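You operate a simulated robot arm through the tools that you are given. There is no shell and no other tool. Be economical: measure what you need, move in short steps, check, and stop when the job is done.

The job below is to be done with a simulated two-armed robot. You get a single attempt, and the scene is never put back.

JOB
Draw the right arm back from the wing and pin it there.
Fine: the loop pin starts in the right socket, waits in the low socket meanwhile and ends in the right socket again; the arm ends at its stop with its pad in the shoe, the right lever clamped; the left arm stays. Where these are worked on the way, their far stop is far enough and under half their travel is too little: right lever.

Only the result counts: the job must be done as asked and must still hold three seconds after the hand-in. Knocking over, shifting, dropping, spilling or breaking anything else fails it.

ROBOT AND FRAMES
Two 7-joint arms with two-finger parallel grippers on one trunk, on a base that drives. Base frame: it is fixed to the floor where the robot stands at the start and does not move with it; the origin is under the middle of the robot, x ahead of it, y to its left, z up. Units: mm, degrees, N and s.
The left shoulder is at the start at [50, 165, 1255], the right one opposite. With the tool pointing down near the work surface each hand reaches from about 100 to 680 mm from the robot's upright axis, wherever it stands, measured 20 degrees to its own side. Places, roughly: left lever [1500, 2800, 1000]; loop pin [1500, 3000, 1000]; orange pad [1500, 2250, 1000]; right arm [500, 300, 900]; right lever [600, 100, 1000]; right shoe [500, 400, 900]; right socket [500, 100, 1000]; silver socket [500, -100, 900]. Payload 3.91 kg a hand.
The TCP of each hand is the grasp point between the finger pads, 30 mm short of the fingertips. In the tool frame z runs along the fingers and y along their closing line. Largest opening 110 mm; finger width 20, thickness 10; the body of the gripper, 48 by 112 mm, starts 55 mm behind the TCP.
Orientation is that of the tool frame in the base frame, as a unit quaternion [x, y, z, w]. With the fingers straight down and closing along the base's y, the tool's x points along the base's -x, its y along +y and its z along -z.

CONTROLS
- The arms move only by the tool drive_tool. It takes "left_motion", "right_motion" or both (then of equal length, played together; a hand with none holds still); each is a list of rows, each an object of numbers (a shift or turn left out is 0, a gripper value left out holds the last): "fingers": the closure, from 0 (fully open) to 1 (shut); "tx", "ty", "tz": the shift along the base's x, y, z in mm; "ax", "ay", "az": the turn, a rotation vector about the base's x, y, z in degrees. In form: [{"fingers": .., "tx": .., "ty": .., "tz": .., "ax": .., "ay": .., "az": ..}, ...]. A call has 1 to 20 rows; each row is the pose to reach, as a shift and turn from the pose commanded when the call began. Each row takes 0.2 s and may step no farther than 50 mm and 8.6 degrees from the row before; otherwise, or with a gripper value out of range, the whole call is refused. A pose out of reach is approached as far as the arm can. The call stops where the force on the tool passes 80 N (or 10 N more than at its start, if that is more) or the arm is blocked; 0.2 s more then pass. The fingers move at their own pace (about 45 mm/s each) and stop on an object; they squeeze with about 27 N. The grip force told is the motor's: it shows also when the fingers shut on nothing. Time passes only in rows, and 0.2 s behind the last, so rows that repeat a pose let the fingers close. It gives the time, the measured TCP pose, the force on the tool (base axes), the opening and the grip force at its end, in the units of the frame above (readings bear some noise), with the torque about the TCP (base axes, N m) and any sound that the robot's microphone picked up.
- Cameras (640 x 400 px; columns grow to the right, rows downward): "scene" is now at [114.9, 29.8, 1427.4]; the picture's right is [0.34, -0.94, 0.00], its down [-0.51, -0.18, -0.84] and it looks along [0.79, 0.28, -0.54] (base axes); focal length 249 px, centre (320, 200). "left" rides on the left gripper at [73, -17, -103] in its tool frame; the picture's right is [0.23, 0.97, 0.00], its down [-0.76, 0.18, -0.62] and it looks along [-0.61, 0.14, 0.78] (tool axes); focal length 222 px, centre (320, 200). "right" rides on the right gripper at [72, 17, -103] in its tool frame; the picture's right is [-0.23, 0.97, 0.00], its down [-0.76, -0.18, -0.62] and it looks along [-0.61, -0.14, 0.78] (tool axes); focal length 222 px, centre (320, 200). There is no depth. A picture from a camera that has moved, and an enlarged one, comes with that camera's place and axes in the base frame and with its lens.
- get_image(camera): a new picture of that camera. It takes no simulated time.
- slide_trunk(by): slides the trunk up (or, below 0, down) by that many mm; the arms and the scene camera ride with it, the base frame stays. It gives what a move gives, with no picture.
- drive_base(legs): drives the robot by 1 to 6 legs, each [ahead, left, turn to the left] in mm, mm and degrees, along the robot's own axes; the way and the turn of a leg run together, so that a leg with both is an arc; at most 1500 mm and 180 degrees a leg. The arms and the cameras ride along, it lands a little off, and it stops where it bumps. It gives what a move gives.
- head_to(pan, tilt): turns the head with the scene camera to pan (to the left, within 80 degrees either way) and tilt (down, from -29 to 69), counted from straight ahead of the robot. It gives what a move gives.
- zoom(camera, box): a new picture of the part [left, top, right, bottom] of that camera's present view, enlarged. It takes no simulated time.
- job_done(): hands the job in; it is judged then, once.

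Go step by step. Nothing tells you exact positions but the pictures and the camera data: compare them with the known pose of the tool, close in by small moves and look again before you grip or let go. The budget is 120 turns and 88 pictures, counting those below and the enlarged ones. Unless the task says otherwise, let go and move clear before handing in, and close with one line.

The tools are called after "Emit:" as a command line: name --argument value ..., lists and objects as JSON in quotes. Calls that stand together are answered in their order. drive_tool: Moves the arms, as the interface text tells. Its arguments: {"type":"object","properties":{"left_motion":{"type":"array","items":{"type":"object","properties":{"fingers":{"type":"number"},"tx":{"type":"number"},"ty":{"type":"number"},"tz":{"type":"number"},"ax":{"type":"number"},"ay":{"type":"number"},"az":{"type":"number"}}}},"right_motion":{"type":"array","items":{"type":"object","properties":{"fingers":{"type":"number"},"tx":{"type":"number"},"ty":{"type":"number"},"tz":{"type":"number"},"ax":{"type":"number"},"ay":{"type":"number"},"az":{"type":"number"}}}}},"required":[]} The other tools are called the same way: slide_trunk (by) slides the trunk up or down; drive_base (legs) drives the base; head_to (pan, tilt) turns the head that bears the scene camera; get_image (camera) takes a picture; zoom (camera, box) takes an enlarged picture of a part of a camera's view; job_done () hands the job in.

At the start:

```text
time: 0.0
left_ee_pos: [345.6, 232.9, 1303.3]
left_orientation: [-0.001, 1.0, 0.0, 0.0]
left_contact_force: [0.4, 0.5, 0.5]
left_torque: [0.02, -0.03, -0.01]
left_opening: 110.2
left_grasp_force: 0.1
right_ee_pos: [343.1, -77.9, 1219.0]
right_orientation: [0.001, 1.0, 0.0, 0.0]
right_contact_force: [0.7, -0.5, 0.8]
right_torque: [0.01, -0.01, -0.01]
right_opening: 109.9
right_grasp_force: 0.0
trunk travel left (down, up): [-475.0, 28.0]
robot x, y, heading: [-1.0, -3.3, -0.1]
head pan, tilt: [19.7, 32.8]
```

scene: 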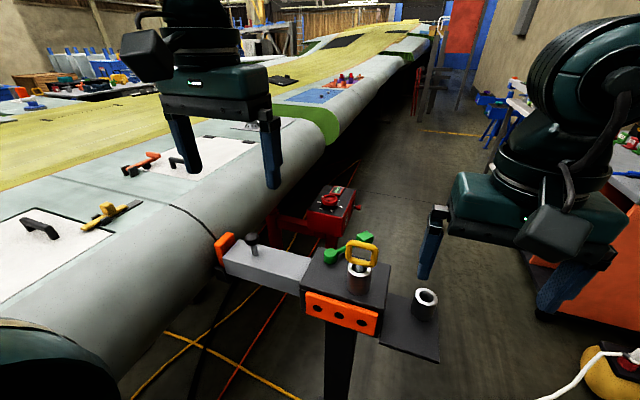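
right: 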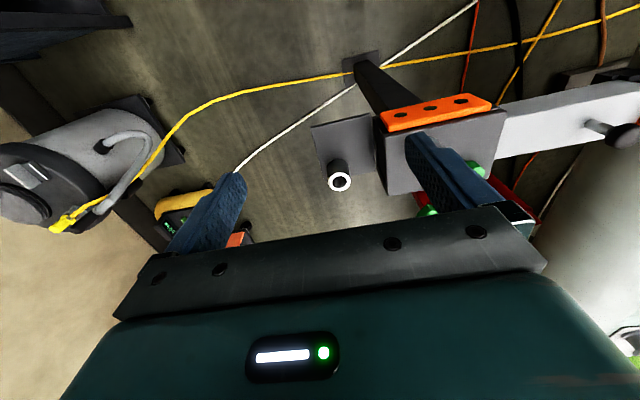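
left: 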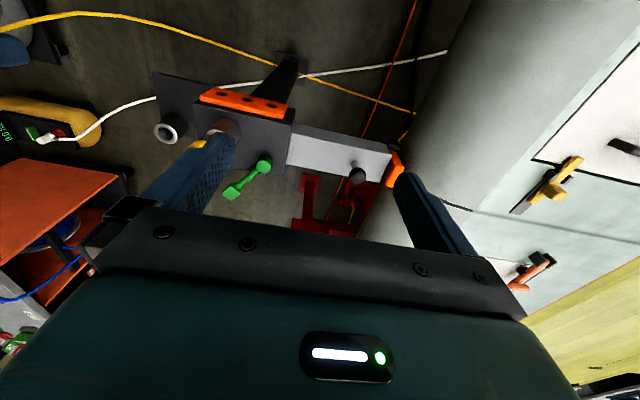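

I see a stand with the yellow loop pin in a socket, a green lever, a grey sliding arm whose orange pad touches the wing, and a low silver socket. I'll take closer looks before moving.

Emit:
zoom --camera "scene" --box '[200, 210, 450, 366]'

Emit:
zoom --camera "left" --box '[130, 60, 450, 260]'

Emit:
zoom --camera "right" --box '[300, 50, 640, 262]'

```text
2.56 times, centred on (325, 288) of scene
camera zoom: at [114.9, 29.8, 1427.4], right [0.34, -0.94, 0.0], down [-0.51, -0.18, -0.84], along [0.79, 0.28, -0.54], focal length 637 px, centre (307, -25)
```

zoom: 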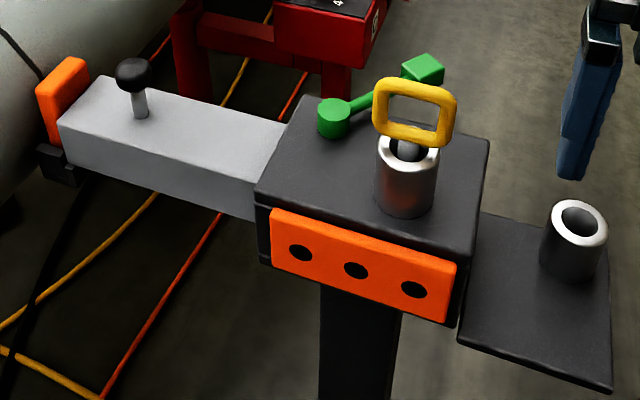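

```text
2.00 times, centred on (290, 160) of left
camera zoom: at [272.0, 217.5, 1408.1], right [-0.23, 0.97, 0.0], down [0.76, 0.18, 0.62], along [0.61, 0.14, -0.78], focal length 444 px, centre (380, 280)
```

zoom: 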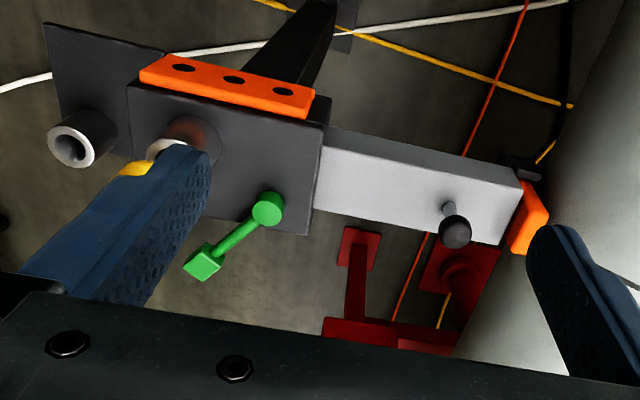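

```text
1.88 times, centred on (470, 156) of right
camera zoom: at [271.5, -61.0, 1322.7], right [0.23, 0.97, 0.0], down [0.76, -0.18, 0.62], along [0.61, -0.14, -0.78], focal length 418 px, centre (38, 283)
```

zoom: 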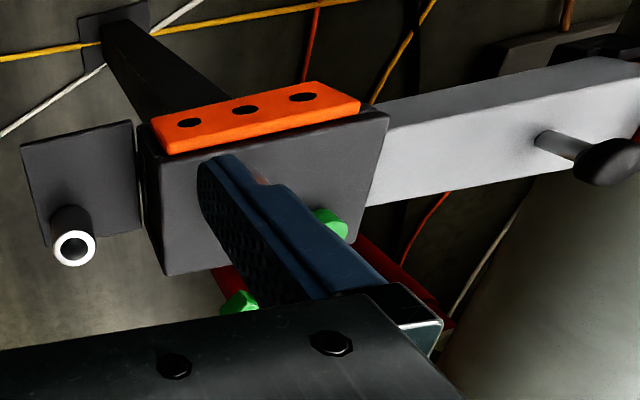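

The low socket's top is near [547,-80,921], the pin near [505,75], the lever hub near [535,152] with its handle near [631,83], and the knob near [515,360,987]. I'll spread the hands to get clear views and measure more finely.

Emit:
drive_tool --left_motion '[{"ty": -35}, {"ty": -70}, {"ty": -110}, {"ty": -110}]' --right_motion '[{"ty": -50}, {"ty": -100}, {"ty": -140}, {"ty": -140}]'

Emit:
head_to --pan 15 --tilt 45

Emit:
get_image --camera "left"

Emit:
get_image --camera "scene"

```text
time: 1.0
left_ee_pos: [345.3, 123.5, 1304.4]
left_orientation: [0.0, 1.0, -0.001, 0.001]
left_contact_force: [0.2, 0.9, 0.0]
left_torque: [-0.01, -0.01, 0.01]
left_opening: 109.7
left_grasp_force: 0.0
right_ee_pos: [343.5, -218.8, 1222.0]
right_orientation: [0.001, 1.0, 0.0, 0.001]
right_contact_force: [0.6, 0.5, 0.4]
right_torque: [-0.03, -0.01, 0.02]
right_opening: 110.0
right_grasp_force: 0.0
trunk travel left (down, up): [-475.0, 28.0]
robot x, y, heading: [-0.2, -1.7, -0.2]
head pan, tilt: [19.7, 32.8]
```

```text
time: 1.7
left_ee_pos: [346.1, 122.3, 1303.9]
left_orientation: [0.0, 1.0, 0.0, 0.0]
left_contact_force: [0.8, 0.0, 0.2]
left_torque: [0.03, 0.0, 0.0]
left_opening: 109.9
left_grasp_force: 0.1
right_ee_pos: [345.2, -217.7, 1221.6]
right_orientation: [0.001, 1.0, 0.0, 0.0]
right_contact_force: [1.2, 0.3, 0.0]
right_torque: [0.01, 0.03, -0.01]
right_opening: 110.1
right_grasp_force: 0.0
trunk travel left (down, up): [-475.0, 28.0]
robot x, y, heading: [-0.8, 0.1, -0.0]
head pan, tilt: [15.0, 45.0]
```

```text
81 pictures are left
camera left: at [272.3, 106.6, 1407.9], right [-0.23, 0.97, 0.0], down [0.76, 0.18, 0.62], along [0.61, 0.14, -0.78], focal length 222 px, centre (320, 200)
```

left: 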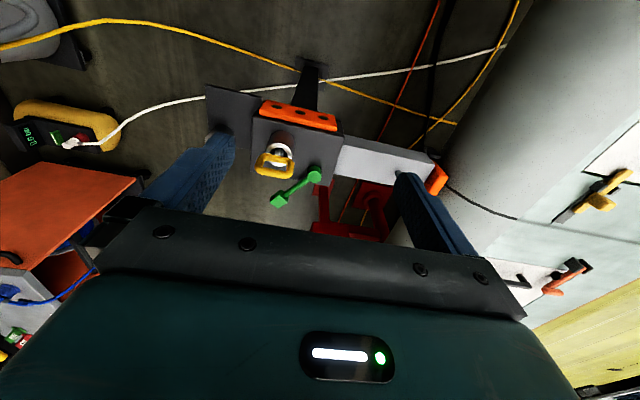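

```text
80 pictures are left
camera scene: at [109.5, 20.7, 1409.3], right [0.26, -0.97, 0.0], down [-0.68, -0.18, -0.71], along [0.68, 0.18, -0.71], focal length 249 px, centre (320, 200)
```

scene: 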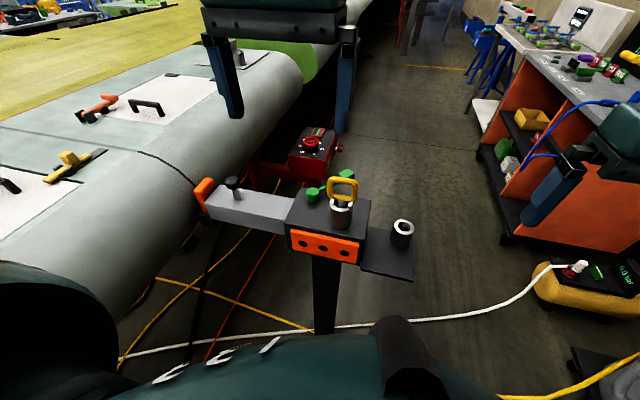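

Emit:
zoom --camera "left" --box '[195, 70, 355, 220]'

Emit:
zoom --camera "scene" --box '[185, 155, 425, 305]'

```text
2.67 times, centred on (275, 145) of left
camera zoom: at [272.3, 106.6, 1407.9], right [-0.23, 0.97, 0.0], down [0.76, 0.18, 0.62], along [0.61, 0.14, -0.78], focal length 592 px, centre (440, 347)
```

zoom: 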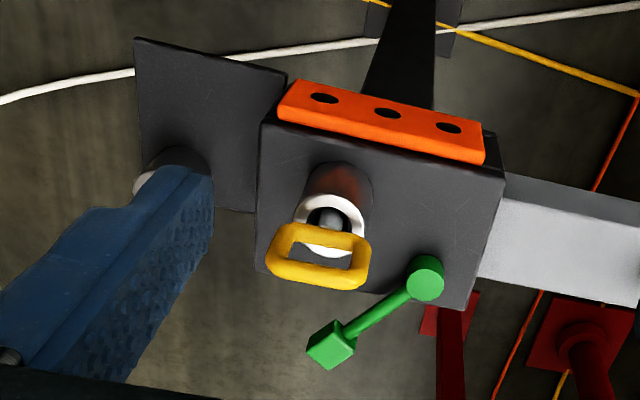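

```text
2.67 times, centred on (305, 230) of scene
camera zoom: at [109.5, 20.7, 1409.3], right [0.26, -0.97, 0.0], down [-0.68, -0.18, -0.71], along [0.68, 0.18, -0.71], focal length 664 px, centre (360, 120)
```

zoom: 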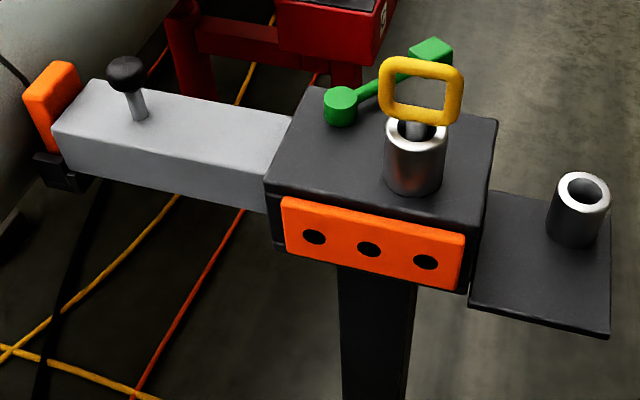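

The two views are nearly parallel in depth, so I'll lower the trunk 200 mm with the hands clear of the stand for a lower viewpoint.

Emit:
drive_tool --left_motion '[{"ty": 40}, {"ty": 80}, {"ty": 120}, {"ty": 150}, {"ty": 150}]'

Emit:
slide_trunk --by -200

Emit:
head_to --pan 10 --tilt 30

Emit:
get_image --camera "scene"

```text
time: 2.9
left_ee_pos: [345.6, 270.7, 1304.6]
left_orientation: [0.0, 1.0, 0.0, 0.0]
left_contact_force: [0.6, -0.2, 0.7]
left_torque: [-0.01, -0.04, 0.01]
left_opening: 109.9
left_grasp_force: 0.2
right_ee_pos: [344.7, -219.6, 1221.5]
right_orientation: [0.001, 1.0, 0.0, 0.0]
right_contact_force: [-0.7, 0.0, 0.7]
right_torque: [0.0, 0.0, 0.0]
right_opening: 110.0
right_grasp_force: 0.0
trunk travel left (down, up): [-475.0, 28.0]
robot x, y, heading: [-2.2, -3.4, 0.0]
head pan, tilt: [15.0, 45.0]
```

```text
time: 5.1
left_ee_pos: [346.1, 270.7, 1104.2]
left_orientation: [0.0, 1.0, 0.0, 0.001]
left_contact_force: [-0.7, 0.3, 0.7]
left_torque: [0.02, 0.05, -0.02]
left_opening: 110.1
left_grasp_force: 0.0
right_ee_pos: [343.6, -218.9, 1020.9]
right_orientation: [0.001, 1.0, 0.0, 0.0]
right_contact_force: [-0.1, 0.2, 0.3]
right_torque: [0.0, -0.02, 0.03]
right_opening: 110.2
right_grasp_force: 0.1
trunk travel left (down, up): [-275.0, 228.0]
robot x, y, heading: [-2.6, 0.2, 0.1]
head pan, tilt: [15.0, 45.0]
```

```text
time: 5.9
left_ee_pos: [346.2, 270.4, 1105.5]
left_orientation: [0.0, 1.0, 0.0, 0.0]
left_contact_force: [0.1, 0.7, -0.3]
left_torque: [-0.01, -0.02, 0.01]
left_opening: 110.0
left_grasp_force: 0.1
right_ee_pos: [344.0, -217.8, 1021.7]
right_orientation: [0.001, 1.0, 0.0, 0.0]
right_contact_force: [0.9, -0.6, -0.8]
right_torque: [-0.01, 0.02, 0.02]
right_opening: 110.2
right_grasp_force: 0.2
trunk travel left (down, up): [-275.0, 228.0]
robot x, y, heading: [0.6, 3.4, -0.1]
head pan, tilt: [10.0, 30.0]
```

```text
77 pictures are left
camera scene: at [120.0, 15.4, 1231.8], right [0.17, -0.98, 0.0], down [-0.49, -0.09, -0.87], along [0.85, 0.15, -0.5], focal length 249 px, centre (320, 200)
```

scene: 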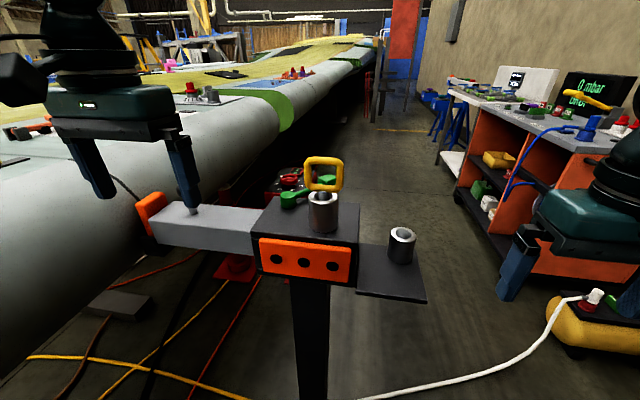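

Emit:
zoom --camera "scene" --box '[230, 140, 430, 310]'

Emit:
get_image --camera "left"

Emit:
get_image --camera "right"

```text
2.35 times, centred on (330, 225) of scene
camera zoom: at [120.0, 15.4, 1231.8], right [0.17, -0.98, 0.0], down [-0.49, -0.09, -0.87], along [0.85, 0.15, -0.5], focal length 586 px, centre (296, 141)
```

zoom: 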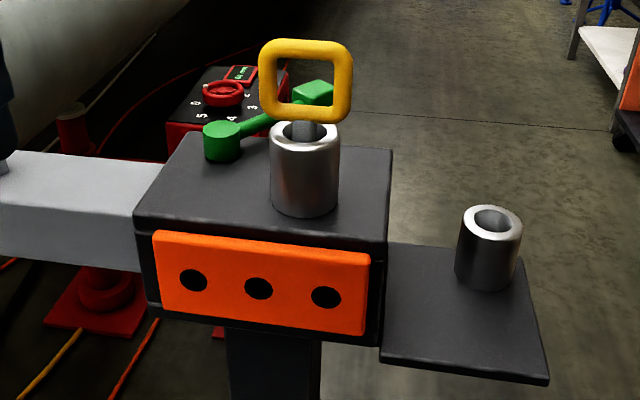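

```text
75 pictures are left
camera left: at [272.5, 255.1, 1208.7], right [-0.23, 0.97, 0.0], down [0.76, 0.18, 0.62], along [0.61, 0.14, -0.78], focal length 222 px, centre (320, 200)
```

left: 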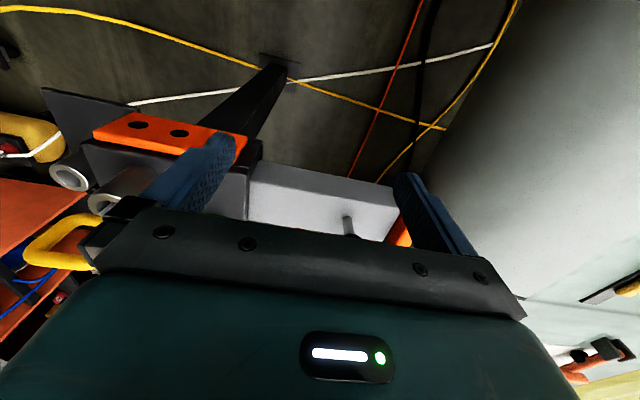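

```text
74 pictures are left
camera right: at [271.9, -201.9, 1124.9], right [0.23, 0.97, 0.0], down [0.76, -0.18, 0.62], along [0.61, -0.14, -0.78], focal length 222 px, centre (320, 200)
```

right: 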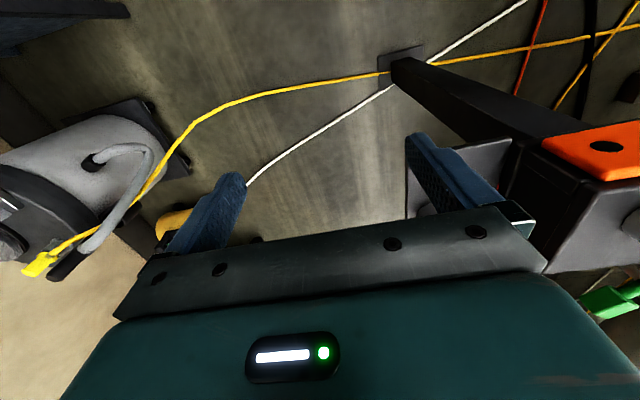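

Refined: socket rim at about [481,73,1024], loop spanning z 1037–1093 and about 64 mm wide along y, low socket rim at about [542,-81,924]. I'll raise the trunk 150 mm and bring the right hand above the pin.

Emit:
slide_trunk --by 150

Emit:
drive_tool --right_motion '[{"tx": 25, "ty": 42}, {"tx": 45, "ty": 84}, {"tx": 65, "ty": 126}, {"tx": 85, "ty": 168}, {"tx": 105, "ty": 210}, {"tx": 120, "ty": 250}, {"tx": 130, "ty": 290}, {"tx": 137, "ty": 291}, {"tx": 137, "ty": 291}]'

Emit:
get_image --camera "right"

Emit:
get_image --camera "scene"

```text
time: 7.6
left_ee_pos: [346.1, 271.4, 1255.0]
left_orientation: [-0.001, 1.0, 0.0, 0.0]
left_contact_force: [0.5, -0.6, 0.2]
left_torque: [0.01, -0.02, 0.03]
left_opening: 109.8
left_grasp_force: 0.1
right_ee_pos: [343.9, -218.7, 1170.8]
right_orientation: [0.001, 1.0, -0.001, 0.0]
right_contact_force: [0.2, 0.4, 0.1]
right_torque: [0.0, 0.01, 0.03]
right_opening: 109.9
right_grasp_force: 0.0
trunk travel left (down, up): [-425.0, 78.0]
robot x, y, heading: [2.6, -2.7, -0.3]
head pan, tilt: [10.0, 30.0]
```

```text
time: 9.6
left_ee_pos: [346.4, 271.9, 1253.8]
left_orientation: [-0.001, 1.0, 0.0, 0.0]
left_contact_force: [0.6, 0.3, 0.2]
left_torque: [0.0, 0.01, -0.01]
left_opening: 110.1
left_grasp_force: 0.1
right_ee_pos: [482.0, 72.7, 1174.2]
right_orientation: [0.002, 1.0, 0.0, 0.0]
right_contact_force: [-0.2, 0.4, 1.0]
right_torque: [0.03, 0.01, -0.02]
right_opening: 109.9
right_grasp_force: 0.0
trunk travel left (down, up): [-425.0, 78.0]
robot x, y, heading: [2.7, -1.0, -0.0]
head pan, tilt: [10.0, 30.0]
```

```text
73 pictures are left
camera right: at [409.1, 89.0, 1275.5], right [0.23, 0.97, 0.0], down [0.76, -0.18, 0.62], along [0.61, -0.14, -0.78], focal length 222 px, centre (320, 200)
```

right: 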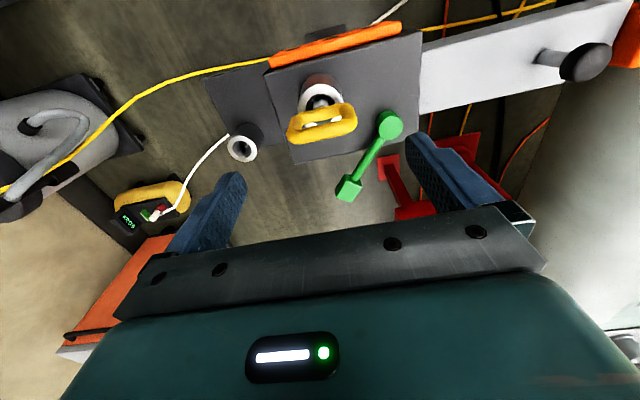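

```text
72 pictures are left
camera scene: at [119.9, 15.7, 1381.9], right [0.17, -0.98, 0.0], down [-0.49, -0.09, -0.87], along [0.85, 0.15, -0.5], focal length 249 px, centre (320, 200)
```

scene: 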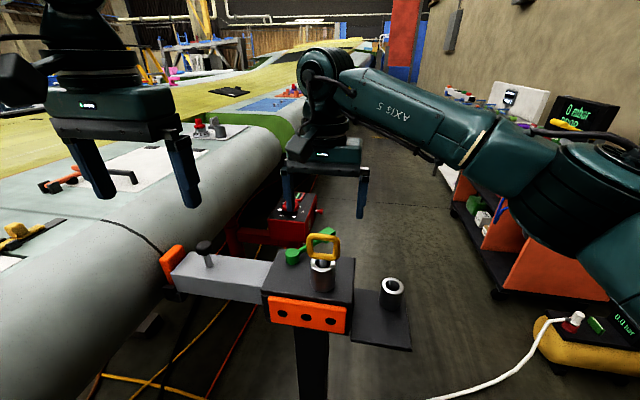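

The right camera confirms the loop centre at [484,73,1065], squarely aligned with the hand. I'll descend onto the loop and close.

Emit:
drive_tool --right_motion '[{"tx": 1, "tz": -40}, {"tx": 2, "tz": -75}, {"tx": 2, "tz": -95}, {"tx": 2, "tz": -108}, {"tx": 2, "tz": -108}]'

Emit:
zoom --camera "scene" --box '[220, 180, 420, 305]'

Emit:
get_image --camera "right"

```text
time: 10.8
left_ee_pos: [345.2, 270.3, 1256.1]
left_orientation: [-0.001, 1.0, 0.0, 0.0]
left_contact_force: [0.5, -0.1, -0.6]
left_torque: [-0.02, -0.04, -0.02]
left_opening: 110.1
left_grasp_force: 0.1
right_ee_pos: [483.4, 70.0, 1062.7]
right_orientation: [0.001, 1.0, -0.001, -0.001]
right_contact_force: [-0.5, 1.1, 0.2]
right_torque: [-0.01, -0.01, 0.0]
right_opening: 110.0
right_grasp_force: 0.1
trunk travel left (down, up): [-425.0, 78.0]
robot x, y, heading: [-0.9, 1.7, -0.1]
head pan, tilt: [10.0, 30.0]
```

```text
3.20 times, centred on (320, 242) of scene
camera zoom: at [119.9, 15.4, 1381.9], right [0.17, -0.98, 0.0], down [-0.49, -0.09, -0.87], along [0.85, 0.15, -0.5], focal length 796 px, centre (320, 64)
```

zoom: 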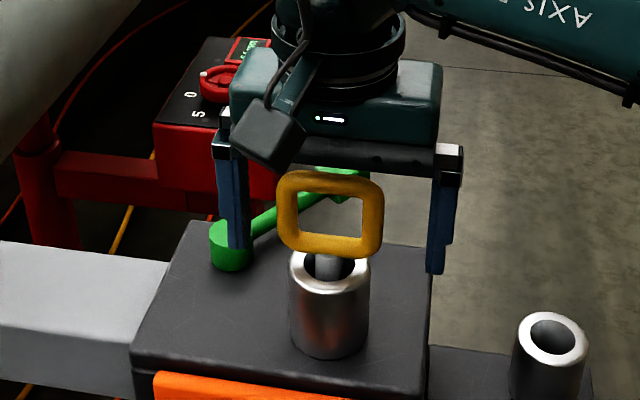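

```text
70 pictures are left
camera right: at [410.0, 87.0, 1166.6], right [0.23, 0.97, 0.0], down [0.76, -0.18, 0.62], along [0.61, -0.14, -0.78], focal length 222 px, centre (320, 200)
```

right: 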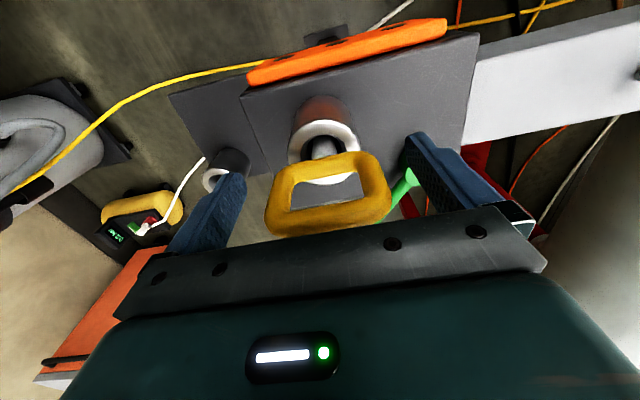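

The loop centre reads about [478,76], so I'll nudge the hand -5 mm in x and +4 mm in y, then close.

Emit:
drive_tool --right_motion '[{"tx": -5, "ty": 4, "tz": 1}, {"tx": -5, "ty": 4, "tz": 1, "fingers": 1}, {"tx": -5, "ty": 4, "tz": 1, "fingers": 1}, {"tx": -5, "ty": 4, "tz": 1, "fingers": 1}, {"tx": -5, "ty": 4, "tz": 1, "fingers": 1}, {"tx": -5, "ty": 4, "tz": 1, "fingers": 1}]'

Emit:
get_image --camera "right"

```text
time: 12.2
left_ee_pos: [344.9, 271.6, 1255.1]
left_orientation: [0.0, 1.0, 0.0, 0.0]
left_contact_force: [-0.3, 0.8, 1.1]
left_torque: [0.04, 0.02, 0.01]
left_opening: 110.2
left_grasp_force: 0.0
right_ee_pos: [476.5, 75.3, 1064.9]
right_orientation: [0.001, 1.0, 0.001, 0.0]
right_contact_force: [0.1, 0.6, 1.8]
right_torque: [0.13, -0.03, 0.0]
right_opening: 63.0
right_grasp_force: 27.2
trunk travel left (down, up): [-425.0, 78.0]
robot x, y, heading: [4.3, -0.3, -0.2]
head pan, tilt: [10.0, 30.0]
```

```text
69 pictures are left
camera right: at [404.5, 92.5, 1167.4], right [0.23, 0.97, 0.0], down [0.76, -0.18, 0.62], along [0.61, -0.14, -0.78], focal length 222 px, centre (320, 200)
```

right: 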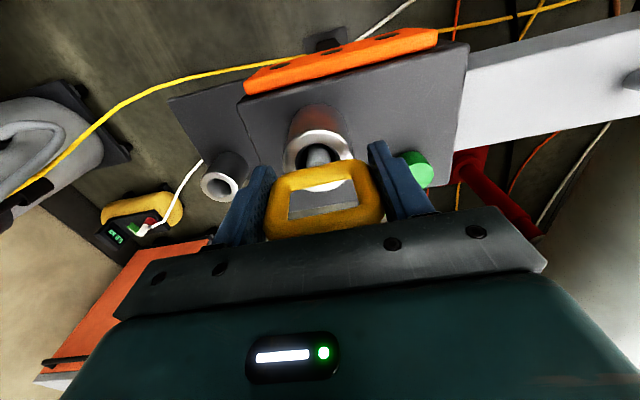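

The loop is gripped (opening 63 mm). I'll lift straight up.

Emit:
drive_tool --right_motion '[{"tz": 5}, {"tz": 12}, {"tz": 22}, {"tz": 35}, {"tz": 50}, {"tz": 70}, {"tz": 90}, {"tz": 110}]'

Emit:
get_image --camera "scene"

Emit:
get_image --camera "right"

```text
time: 14.0
left_ee_pos: [345.2, 270.6, 1255.6]
left_orientation: [-0.001, 1.0, 0.0, -0.001]
left_contact_force: [-0.2, -0.4, 0.4]
left_torque: [0.02, 0.01, 0.03]
left_opening: 109.9
left_grasp_force: 0.1
right_ee_pos: [478.6, 77.0, 1175.4]
right_orientation: [0.0, 1.0, 0.0, 0.0]
right_contact_force: [0.5, 0.1, -0.4]
right_torque: [-0.01, 0.02, 0.01]
right_opening: 62.9
right_grasp_force: 27.1
trunk travel left (down, up): [-425.0, 78.0]
robot x, y, heading: [2.7, -1.4, 0.0]
head pan, tilt: [10.0, 30.0]
```

```text
68 pictures are left
camera scene: at [119.9, 15.5, 1381.8], right [0.17, -0.98, 0.0], down [-0.49, -0.09, -0.87], along [0.85, 0.15, -0.5], focal length 249 px, centre (320, 200)
```

scene: 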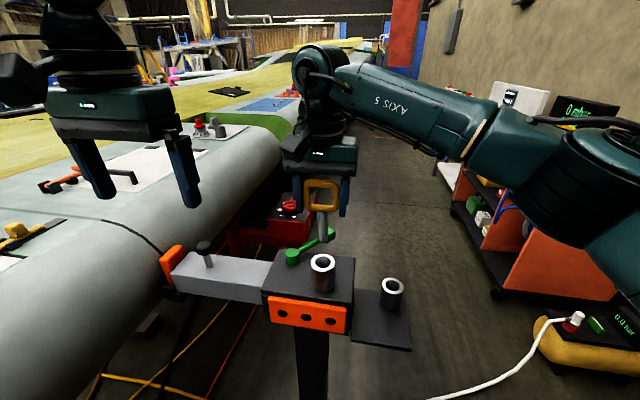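

```text
67 pictures are left
camera right: at [405.7, 94.2, 1278.1], right [0.23, 0.97, 0.0], down [0.76, -0.18, 0.62], along [0.61, -0.14, -0.78], focal length 222 px, centre (320, 200)
```

right: 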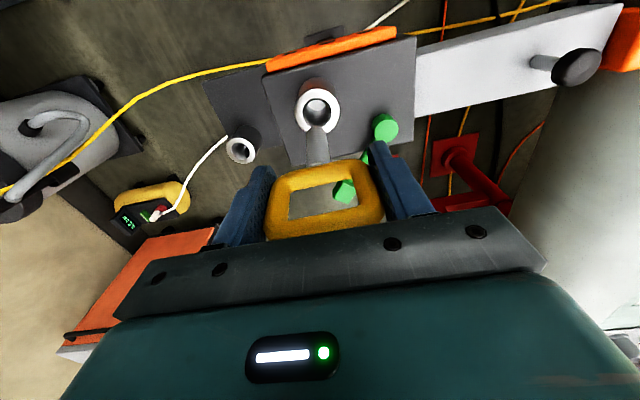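

The pin is out and hangs vertically. I'll zoom in to measure the tip and both sockets.

Emit:
zoom --camera "scene" --box '[260, 160, 430, 320]'

Emit:
zoom --camera "right" --box '[200, 60, 400, 210]'

```text
2.50 times, centred on (345, 240) of scene
camera zoom: at [119.9, 15.5, 1381.8], right [0.17, -0.98, 0.0], down [-0.49, -0.09, -0.87], along [0.85, 0.15, -0.5], focal length 622 px, centre (258, 100)
```

zoom: 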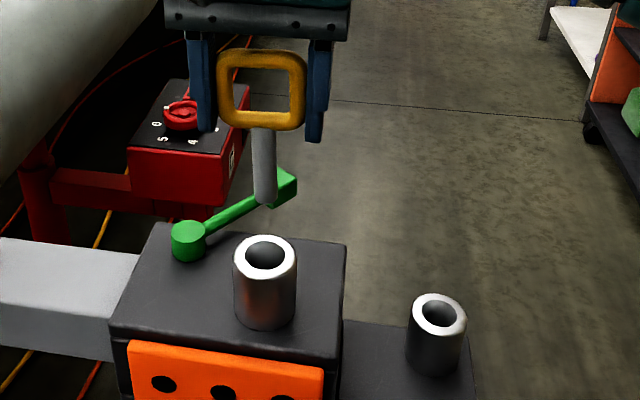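

```text
2.67 times, centred on (300, 135) of right
camera zoom: at [405.7, 94.2, 1278.1], right [0.23, 0.97, 0.0], down [0.76, -0.18, 0.62], along [0.61, -0.14, -0.78], focal length 592 px, centre (373, 373)
```

zoom: 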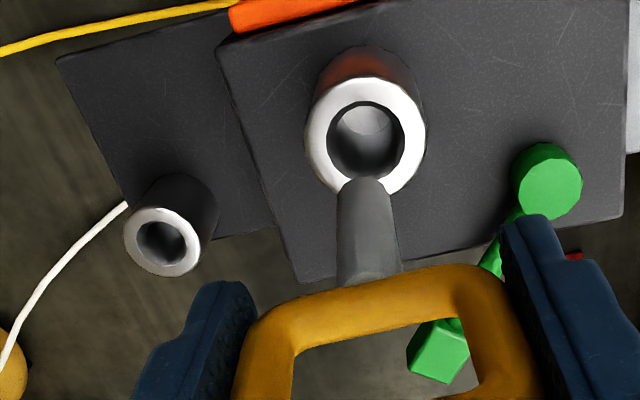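

Pin shaft is about 20 mm in a hole of about 33 mm; the low socket is at about [546,-81,919]. I'll carry the pin over it and descend to just above the rim.

Emit:
drive_tool --right_motion '[{"tx": 17, "ty": -39}, {"tx": 34, "ty": -78}, {"tx": 51, "ty": -117}, {"tx": 68, "ty": -156}, {"tx": 68, "ty": -156, "tz": -40}, {"tx": 68, "ty": -156, "tz": -80}, {"tx": 68, "ty": -156, "tz": -120}, {"tx": 68, "ty": -156, "tz": -135}, {"tx": 68, "ty": -156, "tz": -135}]'

Emit:
zoom --camera "scene" --box '[300, 190, 460, 320]'

Emit:
zoom --camera "right" --box '[200, 60, 400, 210]'

```text
time: 16.0
left_ee_pos: [346.6, 271.3, 1255.1]
left_orientation: [-0.001, 1.0, 0.0, -0.001]
left_contact_force: [-0.4, 0.0, 1.1]
left_torque: [0.03, 0.02, -0.02]
left_opening: 110.1
left_grasp_force: 0.0
right_ee_pos: [547.1, -78.7, 1039.5]
right_orientation: [0.0, 1.0, 0.0, 0.0]
right_contact_force: [-0.1, -0.8, -1.1]
right_torque: [0.04, 0.02, -0.03]
right_opening: 62.9
right_grasp_force: 27.1
trunk travel left (down, up): [-425.0, 78.0]
robot x, y, heading: [0.5, 3.2, 0.1]
head pan, tilt: [10.0, 30.0]
```

```text
3.08 times, centred on (380, 255) of scene
camera zoom: at [120.1, 15.4, 1381.8], right [0.17, -0.98, 0.0], down [-0.49, -0.09, -0.87], along [0.85, 0.15, -0.5], focal length 766 px, centre (135, 31)
```

zoom: 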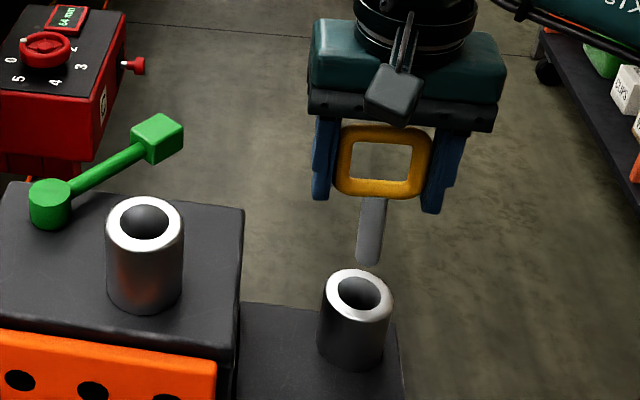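

```text
2.67 times, centred on (300, 135) of right
camera zoom: at [475.5, -62.0, 1142.3], right [0.23, 0.97, 0.0], down [0.76, -0.18, 0.62], along [0.61, -0.14, -0.78], focal length 592 px, centre (373, 373)
```

zoom: 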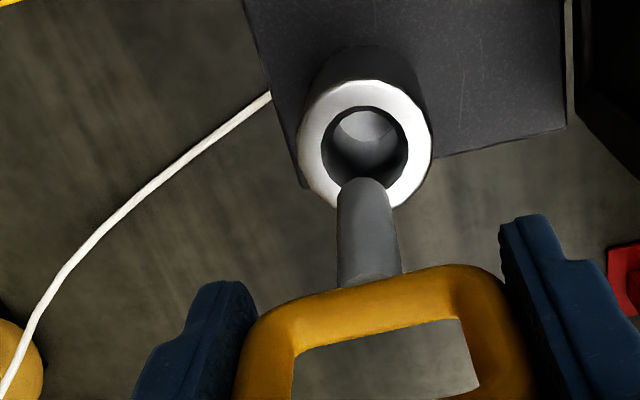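

Tip is at about [545,-82,955] and the hole at [542.5,-80,923]: a small correction, then lower into the socket.

Emit:
drive_tool --right_motion '[{"tx": -3, "ty": 2}, {"tx": -3, "ty": 2, "tz": -15}, {"tx": -3, "ty": 2, "tz": -30}, {"tx": -3, "ty": 2, "tz": -45}, {"tx": -3, "ty": 2, "tz": -58}, {"tx": -3, "ty": 2, "tz": -66}, {"tx": -3, "ty": 2, "tz": -66}]'

Emit:
zoom --camera "scene" --box '[300, 190, 460, 320]'

Emit:
zoom --camera "right" --box '[200, 60, 400, 210]'

```text
time: 17.6
left_ee_pos: [346.9, 271.4, 1254.8]
left_orientation: [-0.001, 1.0, 0.0, 0.0]
left_contact_force: [-0.3, 0.2, -0.3]
left_torque: [-0.04, 0.0, 0.01]
left_opening: 109.9
left_grasp_force: 0.2
right_ee_pos: [543.8, -77.5, 973.2]
right_orientation: [0.001, 1.0, 0.0, 0.0]
right_contact_force: [0.0, 0.1, -1.7]
right_torque: [0.02, 0.02, 0.01]
right_opening: 63.1
right_grasp_force: 27.1
trunk travel left (down, up): [-425.0, 78.0]
robot x, y, heading: [0.6, 1.7, -0.1]
head pan, tilt: [10.0, 30.0]
```

```text
3.08 times, centred on (380, 255) of scene
camera zoom: at [120.1, 15.4, 1381.8], right [0.17, -0.98, 0.0], down [-0.49, -0.09, -0.87], along [0.85, 0.15, -0.5], focal length 766 px, centre (135, 31)
```

zoom: 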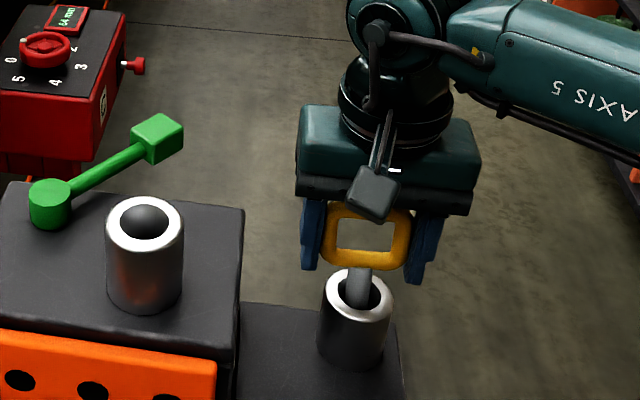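

```text
2.67 times, centred on (300, 135) of right
camera zoom: at [471.7, -61.0, 1077.1], right [0.23, 0.97, 0.0], down [0.76, -0.18, 0.62], along [0.61, -0.14, -0.78], focal length 592 px, centre (373, 373)
```

zoom: 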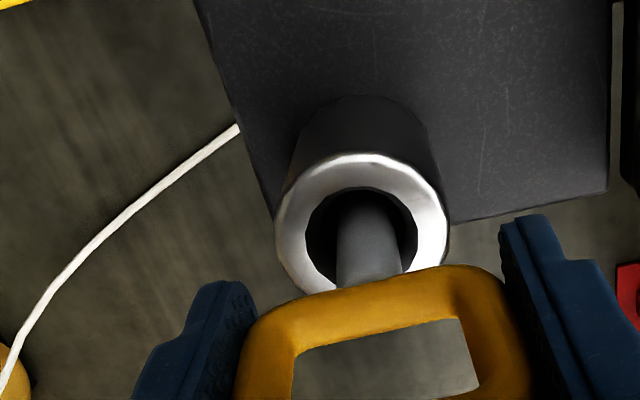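

The pin is in the hole, free of contact. I'll lower it gently the rest of the way.

Emit:
drive_tool --right_motion '[{"tz": -4}, {"tz": -7}, {"tz": -10}, {"tz": -12}, {"tz": -12}]'

```text
time: 18.8
left_ee_pos: [345.6, 271.7, 1254.4]
left_orientation: [0.0, 1.0, 0.0, 0.0]
left_contact_force: [0.0, 0.0, 0.7]
left_torque: [-0.02, 0.04, -0.02]
left_opening: 110.2
left_grasp_force: 0.1
right_ee_pos: [544.0, -78.6, 959.1]
right_orientation: [0.002, 1.0, -0.001, 0.0]
right_contact_force: [-0.3, 0.3, -1.4]
right_torque: [-0.01, 0.05, -0.02]
right_opening: 62.9
right_grasp_force: 26.7
trunk travel left (down, up): [-425.0, 78.0]
robot x, y, heading: [0.7, -3.3, 0.1]
head pan, tilt: [10.0, 30.0]
```

Emit:
drive_tool --right_motion '[{"tz": -2}, {"tz": -4}, {"tz": -6}, {"tz": -6}]'

Emit:
zoom --camera "scene" --box '[300, 190, 460, 320]'

```text
time: 19.8
left_ee_pos: [346.0, 271.0, 1255.1]
left_orientation: [-0.001, 1.0, 0.0, -0.001]
left_contact_force: [-0.8, 0.7, -0.4]
left_torque: [0.01, 0.02, 0.01]
left_opening: 110.1
left_grasp_force: 0.1
right_ee_pos: [544.4, -77.1, 954.9]
right_orientation: [0.0, 1.0, 0.0, 0.0]
right_contact_force: [-0.2, 0.3, -2.0]
right_torque: [-0.02, 0.0, 0.01]
right_opening: 63.0
right_grasp_force: 27.1
trunk travel left (down, up): [-425.0, 78.0]
robot x, y, heading: [-2.1, -2.9, 0.2]
head pan, tilt: [10.0, 30.0]
```

```text
3.08 times, centred on (380, 255) of scene
camera zoom: at [120.1, 15.4, 1381.8], right [0.17, -0.98, 0.0], down [-0.49, -0.09, -0.87], along [0.85, 0.15, -0.5], focal length 766 px, centre (135, 31)
```

zoom: 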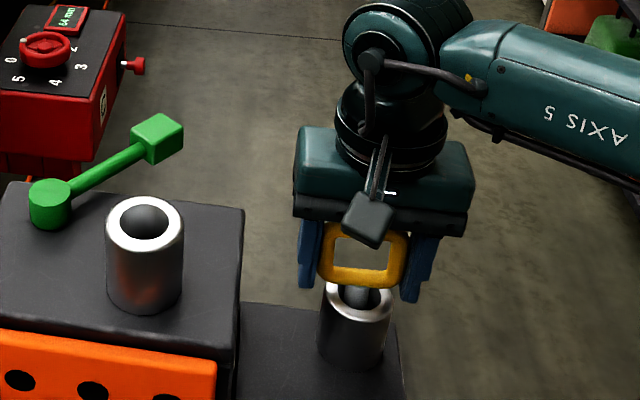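

Still no contact at the bottom; a few more millimetres.

Emit:
drive_tool --right_motion '[{"tz": -2}, {"tz": -4}, {"tz": -6}, {"tz": -8}, {"tz": -8}]'

Emit:
zoom --camera "right" --box '[200, 60, 400, 210]'

```text
time: 21.0
left_ee_pos: [344.5, 271.0, 1256.1]
left_orientation: [-0.001, 1.0, 0.0, 0.0]
left_contact_force: [-0.1, 0.6, -0.3]
left_torque: [0.0, -0.02, 0.0]
left_opening: 110.2
left_grasp_force: 0.1
right_ee_pos: [544.1, -75.9, 948.7]
right_orientation: [0.001, 1.0, 0.001, 0.001]
right_contact_force: [2.3, 0.3, 19.4]
right_torque: [0.08, -0.23, -0.01]
right_opening: 63.1
right_grasp_force: 27.3
trunk travel left (down, up): [-425.0, 78.0]
robot x, y, heading: [-2.2, -0.4, -0.2]
head pan, tilt: [10.0, 30.0]
```

```text
2.67 times, centred on (300, 135) of right
camera zoom: at [469.9, -60.2, 1052.1], right [0.23, 0.97, 0.0], down [0.76, -0.18, 0.63], along [0.61, -0.14, -0.78], focal length 592 px, centre (373, 373)
```

zoom: 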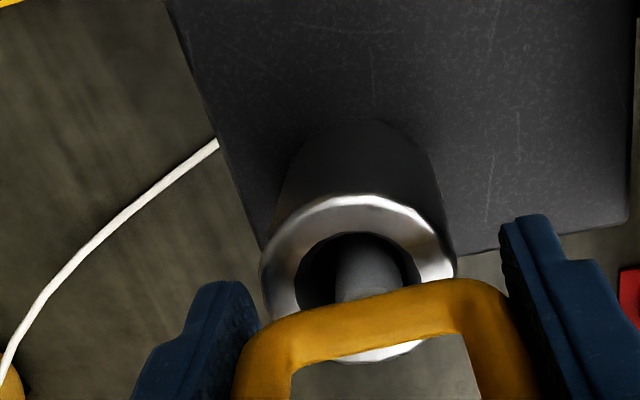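

Bottom contact felt (19 N). I'll ease the push, open, and rise.

Emit:
drive_tool --right_motion '[{"tz": 4}, {"tz": 4, "fingers": 0}, {"tz": 4, "fingers": 0}, {"tz": 4, "fingers": 0}, {"tz": 4, "fingers": 0}]'

Emit:
zoom --camera "scene" --box '[300, 190, 460, 320]'

```text
time: 22.2
left_ee_pos: [346.1, 270.9, 1255.2]
left_orientation: [-0.001, 1.0, 0.0, -0.001]
left_contact_force: [0.4, 0.5, -0.2]
left_torque: [-0.03, 0.01, -0.01]
left_opening: 110.2
left_grasp_force: 0.1
right_ee_pos: [542.9, -77.2, 951.0]
right_orientation: [0.001, 1.0, 0.0, 0.0]
right_contact_force: [0.4, -0.2, 0.5]
right_torque: [0.01, 0.03, -0.02]
right_opening: 110.1
right_grasp_force: 0.1
trunk travel left (down, up): [-425.0, 78.0]
robot x, y, heading: [-2.0, 1.7, 0.0]
head pan, tilt: [10.0, 30.0]
```

```text
3.08 times, centred on (380, 255) of scene
camera zoom: at [120.0, 15.4, 1381.8], right [0.17, -0.98, 0.0], down [-0.49, -0.09, -0.87], along [0.85, 0.15, -0.5], focal length 766 px, centre (135, 31)
```

zoom: 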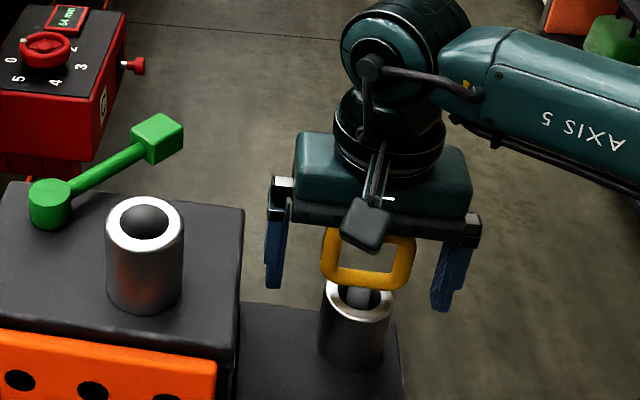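

The pin sits in the low socket. I'll raise and retreat the right hand, and bring the closed left hand to the lever's near side, high above for a check.

Emit:
drive_tool --right_motion '[{"tz": 40}, {"tz": 80}, {"tz": 120}, {"tz": 160}, {"tz": 200}, {"tx": -40, "ty": -20, "tz": 210}, {"tx": -80, "ty": -40, "tz": 210}, {"tx": -120, "ty": -70, "tz": 210}, {"tx": -160, "ty": -100, "tz": 210}, {"tx": -190, "ty": -140, "tz": 210}, {"tx": -190, "ty": -140, "tz": 210}]' --left_motion '[{"fingers": 1}, {}, {}, {}, {}, {"tx": 30, "ty": -25, "tz": -15}, {"tx": 65, "ty": -55, "tz": -30}, {"tx": 100, "ty": -85, "tz": -45}, {"tx": 135, "ty": -115, "tz": -60}, {"tx": 170, "ty": -145, "tz": -75}, {"tx": 200, "ty": -175, "tz": -90}]'

Emit:
drive_tool --left_motion '[{"tx": 30, "ty": -20}, {"tx": 60, "ty": -40}, {"tx": 82, "ty": -52}, {"tx": 82, "ty": -52}]'

Emit:
get_image --camera "scene"

Emit:
get_image --camera "left"

```text
time: 24.6
left_ee_pos: [493.4, 156.7, 1164.2]
left_orientation: [-0.001, 1.0, -0.001, -0.001]
left_contact_force: [0.4, 0.2, 0.3]
left_torque: [-0.04, 0.01, -0.01]
left_opening: 0.0
left_grasp_force: 27.2
left hand out of reach, approached as far as the arm can: row 10, 11
right_ee_pos: [353.8, -219.6, 1161.2]
right_orientation: [0.001, 1.0, 0.0, 0.0]
right_contact_force: [0.1, 0.0, 0.5]
right_torque: [0.01, 0.08, 0.01]
right_opening: 110.1
right_grasp_force: 0.1
trunk travel left (down, up): [-425.0, 78.0]
robot x, y, heading: [4.4, 1.9, 0.1]
head pan, tilt: [10.0, 30.0]
```

```text
time: 25.6
left_ee_pos: [506.1, 168.6, 1152.6]
left_orientation: [-0.001, 1.0, -0.001, 0.0]
left_contact_force: [0.2, 0.6, -0.8]
left_torque: [-0.01, -0.01, -0.01]
left_opening: 0.1
left_grasp_force: 27.1
left hand out of reach, approached as far as the arm can: row 1, 2, 3, 4
right_ee_pos: [353.4, -218.5, 1161.3]
right_orientation: [0.0, 1.0, 0.0, -0.001]
right_contact_force: [-0.3, 0.6, -0.1]
right_torque: [-0.01, 0.0, 0.0]
right_opening: 110.0
right_grasp_force: 0.1
trunk travel left (down, up): [-425.0, 78.0]
robot x, y, heading: [-1.0, 1.7, -0.0]
head pan, tilt: [10.0, 30.0]
```

```text
57 pictures are left
camera scene: at [119.8, 15.3, 1381.9], right [0.17, -0.98, 0.0], down [-0.49, -0.09, -0.87], along [0.85, 0.15, -0.5], focal length 249 px, centre (320, 200)
```

scene: 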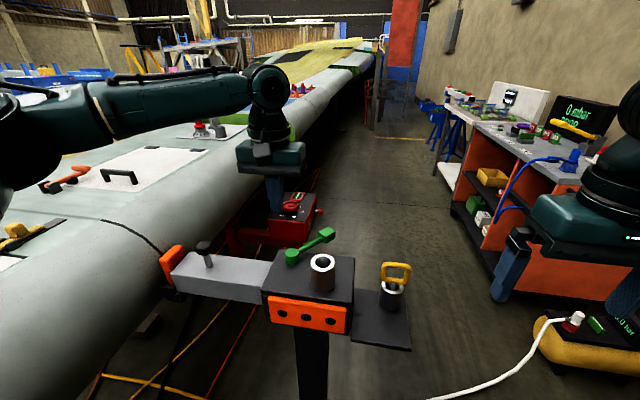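

```text
56 pictures are left
camera left: at [433.7, 152.4, 1256.6], right [-0.23, 0.97, 0.0], down [0.76, 0.18, 0.62], along [0.61, 0.14, -0.78], focal length 222 px, centre (320, 200)
```

left: 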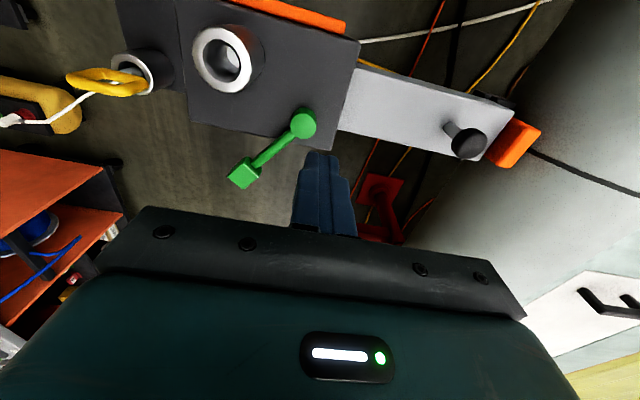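

The left arm ran out of reach at this height; I'll pull back a little to find where its commanded pose stands.

Emit:
drive_tool --left_motion '[{"tx": -35, "ty": 35}, {"tx": -70, "ty": 70}, {"tx": -100, "ty": 100}, {"tx": -100, "ty": 100}]'

Emit:
zoom --camera "scene" --box '[150, 200, 420, 360]'

```text
time: 26.6
left_ee_pos: [408.1, 269.0, 1153.6]
left_orientation: [0.0, 1.0, 0.0, -0.001]
left_contact_force: [0.7, -0.2, 0.5]
left_torque: [0.01, 0.01, 0.0]
left_opening: 0.2
left_grasp_force: 26.9
right_ee_pos: [354.1, -219.3, 1161.3]
right_orientation: [0.0, 1.0, 0.0, 0.001]
right_contact_force: [0.5, 0.0, -0.1]
right_torque: [-0.01, -0.01, -0.01]
right_opening: 110.3
right_grasp_force: 0.0
trunk travel left (down, up): [-425.0, 78.0]
robot x, y, heading: [-1.3, -2.2, -0.2]
head pan, tilt: [10.0, 30.0]
```

```text
2.37 times, centred on (285, 280) of scene
camera zoom: at [120.5, 14.9, 1381.8], right [0.17, -0.98, 0.0], down [-0.49, -0.09, -0.87], along [0.85, 0.15, -0.5], focal length 590 px, centre (403, 10)
```

zoom: 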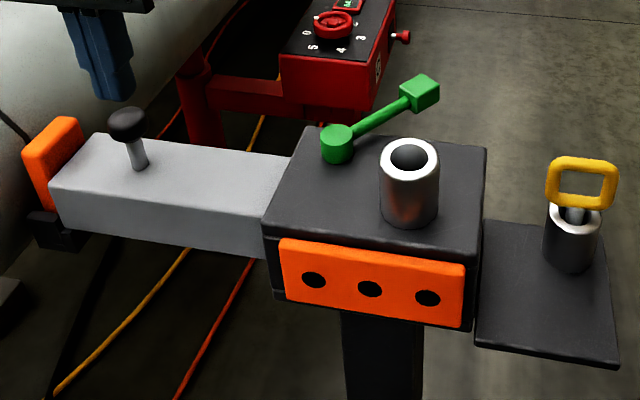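

I'll approach the lever lower, where the reach is larger: closed left fingers to about [583,90] beside the lever bar, first at z 1060.

Emit:
drive_tool --left_motion '[{"tx": 10, "ty": -10, "tz": -40}, {"tx": 25, "ty": -35, "tz": -75}, {"tx": 55, "ty": -65, "tz": -93}, {"tx": 85, "ty": -95, "tz": -93}, {"tx": 115, "ty": -125, "tz": -93}, {"tx": 145, "ty": -155, "tz": -93}, {"tx": 172, "ty": -182, "tz": -93}, {"tx": 172, "ty": -182, "tz": -93}]'

Emit:
get_image --camera "left"

Emit:
zoom --camera "scene" --box '[220, 180, 400, 300]'

```text
time: 28.4
left_ee_pos: [506.6, 167.4, 1075.8]
left_orientation: [-0.002, 1.0, -0.001, 0.002]
left_contact_force: [0.5, -0.2, -0.2]
left_torque: [0.01, 0.03, 0.02]
left_opening: 0.0
left_grasp_force: 27.3
left hand out of reach, approached as far as the arm can: row 5, 6, 7, 8
right_ee_pos: [354.6, -219.1, 1162.6]
right_orientation: [0.001, 1.0, 0.0, 0.0]
right_contact_force: [-0.6, 0.1, 0.4]
right_torque: [-0.01, -0.06, 0.0]
right_opening: 109.9
right_grasp_force: 0.0
trunk travel left (down, up): [-425.0, 78.0]
robot x, y, heading: [-4.4, -1.5, 0.1]
head pan, tilt: [10.0, 30.0]
```

```text
54 pictures are left
camera left: at [432.1, 151.9, 1179.6], right [-0.23, 0.97, 0.0], down [0.76, 0.18, 0.62], along [0.61, 0.14, -0.78], focal length 222 px, centre (320, 200)
```

left: 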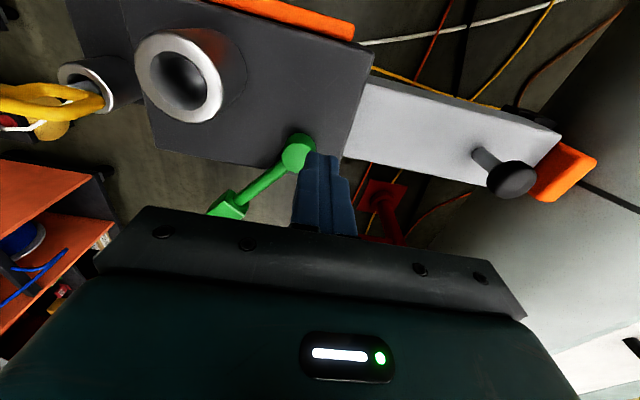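

```text
3.33 times, centred on (310, 240) of scene
camera zoom: at [120.1, 15.5, 1381.8], right [0.17, -0.98, 0.0], down [-0.49, -0.09, -0.87], along [0.85, 0.15, -0.5], focal length 830 px, centre (353, 67)
```

zoom: 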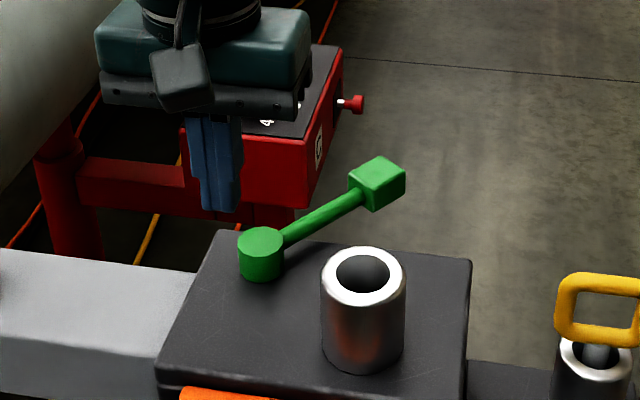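

The left arm keeps stopping near [506,168]. I'll raise the trunk fully for reach, and look down to judge whether the base has room ahead.

Emit:
slide_trunk --by 77

Emit:
head_to --pan 5 --tilt 69

Emit:
get_image --camera "scene"

```text
time: 29.6
left_ee_pos: [504.5, 167.2, 1151.3]
left_orientation: [-0.001, 1.0, -0.001, 0.0]
left_contact_force: [-0.3, -0.4, -0.2]
left_torque: [0.01, -0.03, 0.0]
left_opening: 0.0
left_grasp_force: 27.2
right_ee_pos: [352.8, -219.3, 1237.6]
right_orientation: [0.001, 1.0, 0.0, 0.0]
right_contact_force: [0.0, 0.5, 0.1]
right_torque: [0.02, -0.01, -0.01]
right_opening: 110.3
right_grasp_force: 0.0
trunk travel left (down, up): [-502.0, 1.0]
robot x, y, heading: [4.9, -1.1, -0.1]
head pan, tilt: [10.0, 30.0]
```

```text
time: 30.6
left_ee_pos: [503.9, 167.9, 1153.4]
left_orientation: [0.0, 1.0, -0.001, 0.001]
left_contact_force: [-0.5, -0.9, 0.1]
left_torque: [0.0, 0.01, 0.0]
left_opening: 0.1
left_grasp_force: 26.7
right_ee_pos: [351.9, -219.2, 1237.9]
right_orientation: [0.001, 1.0, 0.0, 0.0]
right_contact_force: [0.1, -0.7, 0.4]
right_torque: [0.01, -0.03, 0.03]
right_opening: 110.1
right_grasp_force: 0.0
trunk travel left (down, up): [-502.0, 1.0]
robot x, y, heading: [1.5, 3.0, 0.0]
head pan, tilt: [5.0, 68.8]
```

```text
52 pictures are left
camera scene: at [86.6, 4.6, 1407.4], right [0.09, -1.0, 0.0], down [-0.93, -0.08, -0.36], along [0.36, 0.03, -0.93], focal length 249 px, centre (320, 200)
```

scene: 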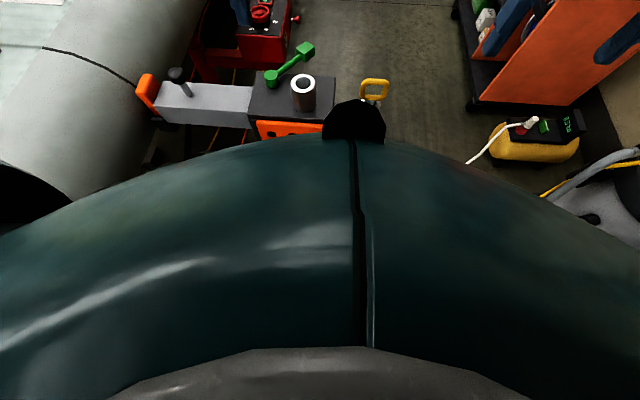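

I'll test the left hand's reach now with the higher shoulder, moving down, then ahead, then inward.

Emit:
drive_tool --left_motion '[{"tz": -40}, {"tz": -80}, {"tx": 25, "tz": -80}, {"tx": 50, "tz": -80}, {"tx": 75, "tz": -80}, {"tx": 75, "ty": -25, "tz": -80}, {"tx": 75, "ty": -50, "tz": -80}, {"tx": 75, "ty": -78, "tz": -80}, {"tx": 75, "ty": -78, "tz": -80}]'

```text
time: 32.6
left_ee_pos: [501.1, 176.2, 1108.6]
left_orientation: [0.0, 1.0, -0.001, 0.001]
left_contact_force: [-0.6, -0.5, -0.5]
left_torque: [-0.01, -0.02, 0.01]
left_opening: 0.0
left_grasp_force: 27.3
left hand out of reach, approached as far as the arm can: row 1, 2, 3, 4, 5, 6, 7, 8, 9
right_ee_pos: [354.7, -218.7, 1238.3]
right_orientation: [0.002, 1.0, 0.0, 0.0]
right_contact_force: [0.1, 0.6, 0.0]
right_torque: [0.02, 0.02, 0.04]
right_opening: 109.7
right_grasp_force: 0.0
trunk travel left (down, up): [-502.0, 1.0]
robot x, y, heading: [-1.6, 0.1, 0.2]
head pan, tilt: [5.0, 68.8]
```

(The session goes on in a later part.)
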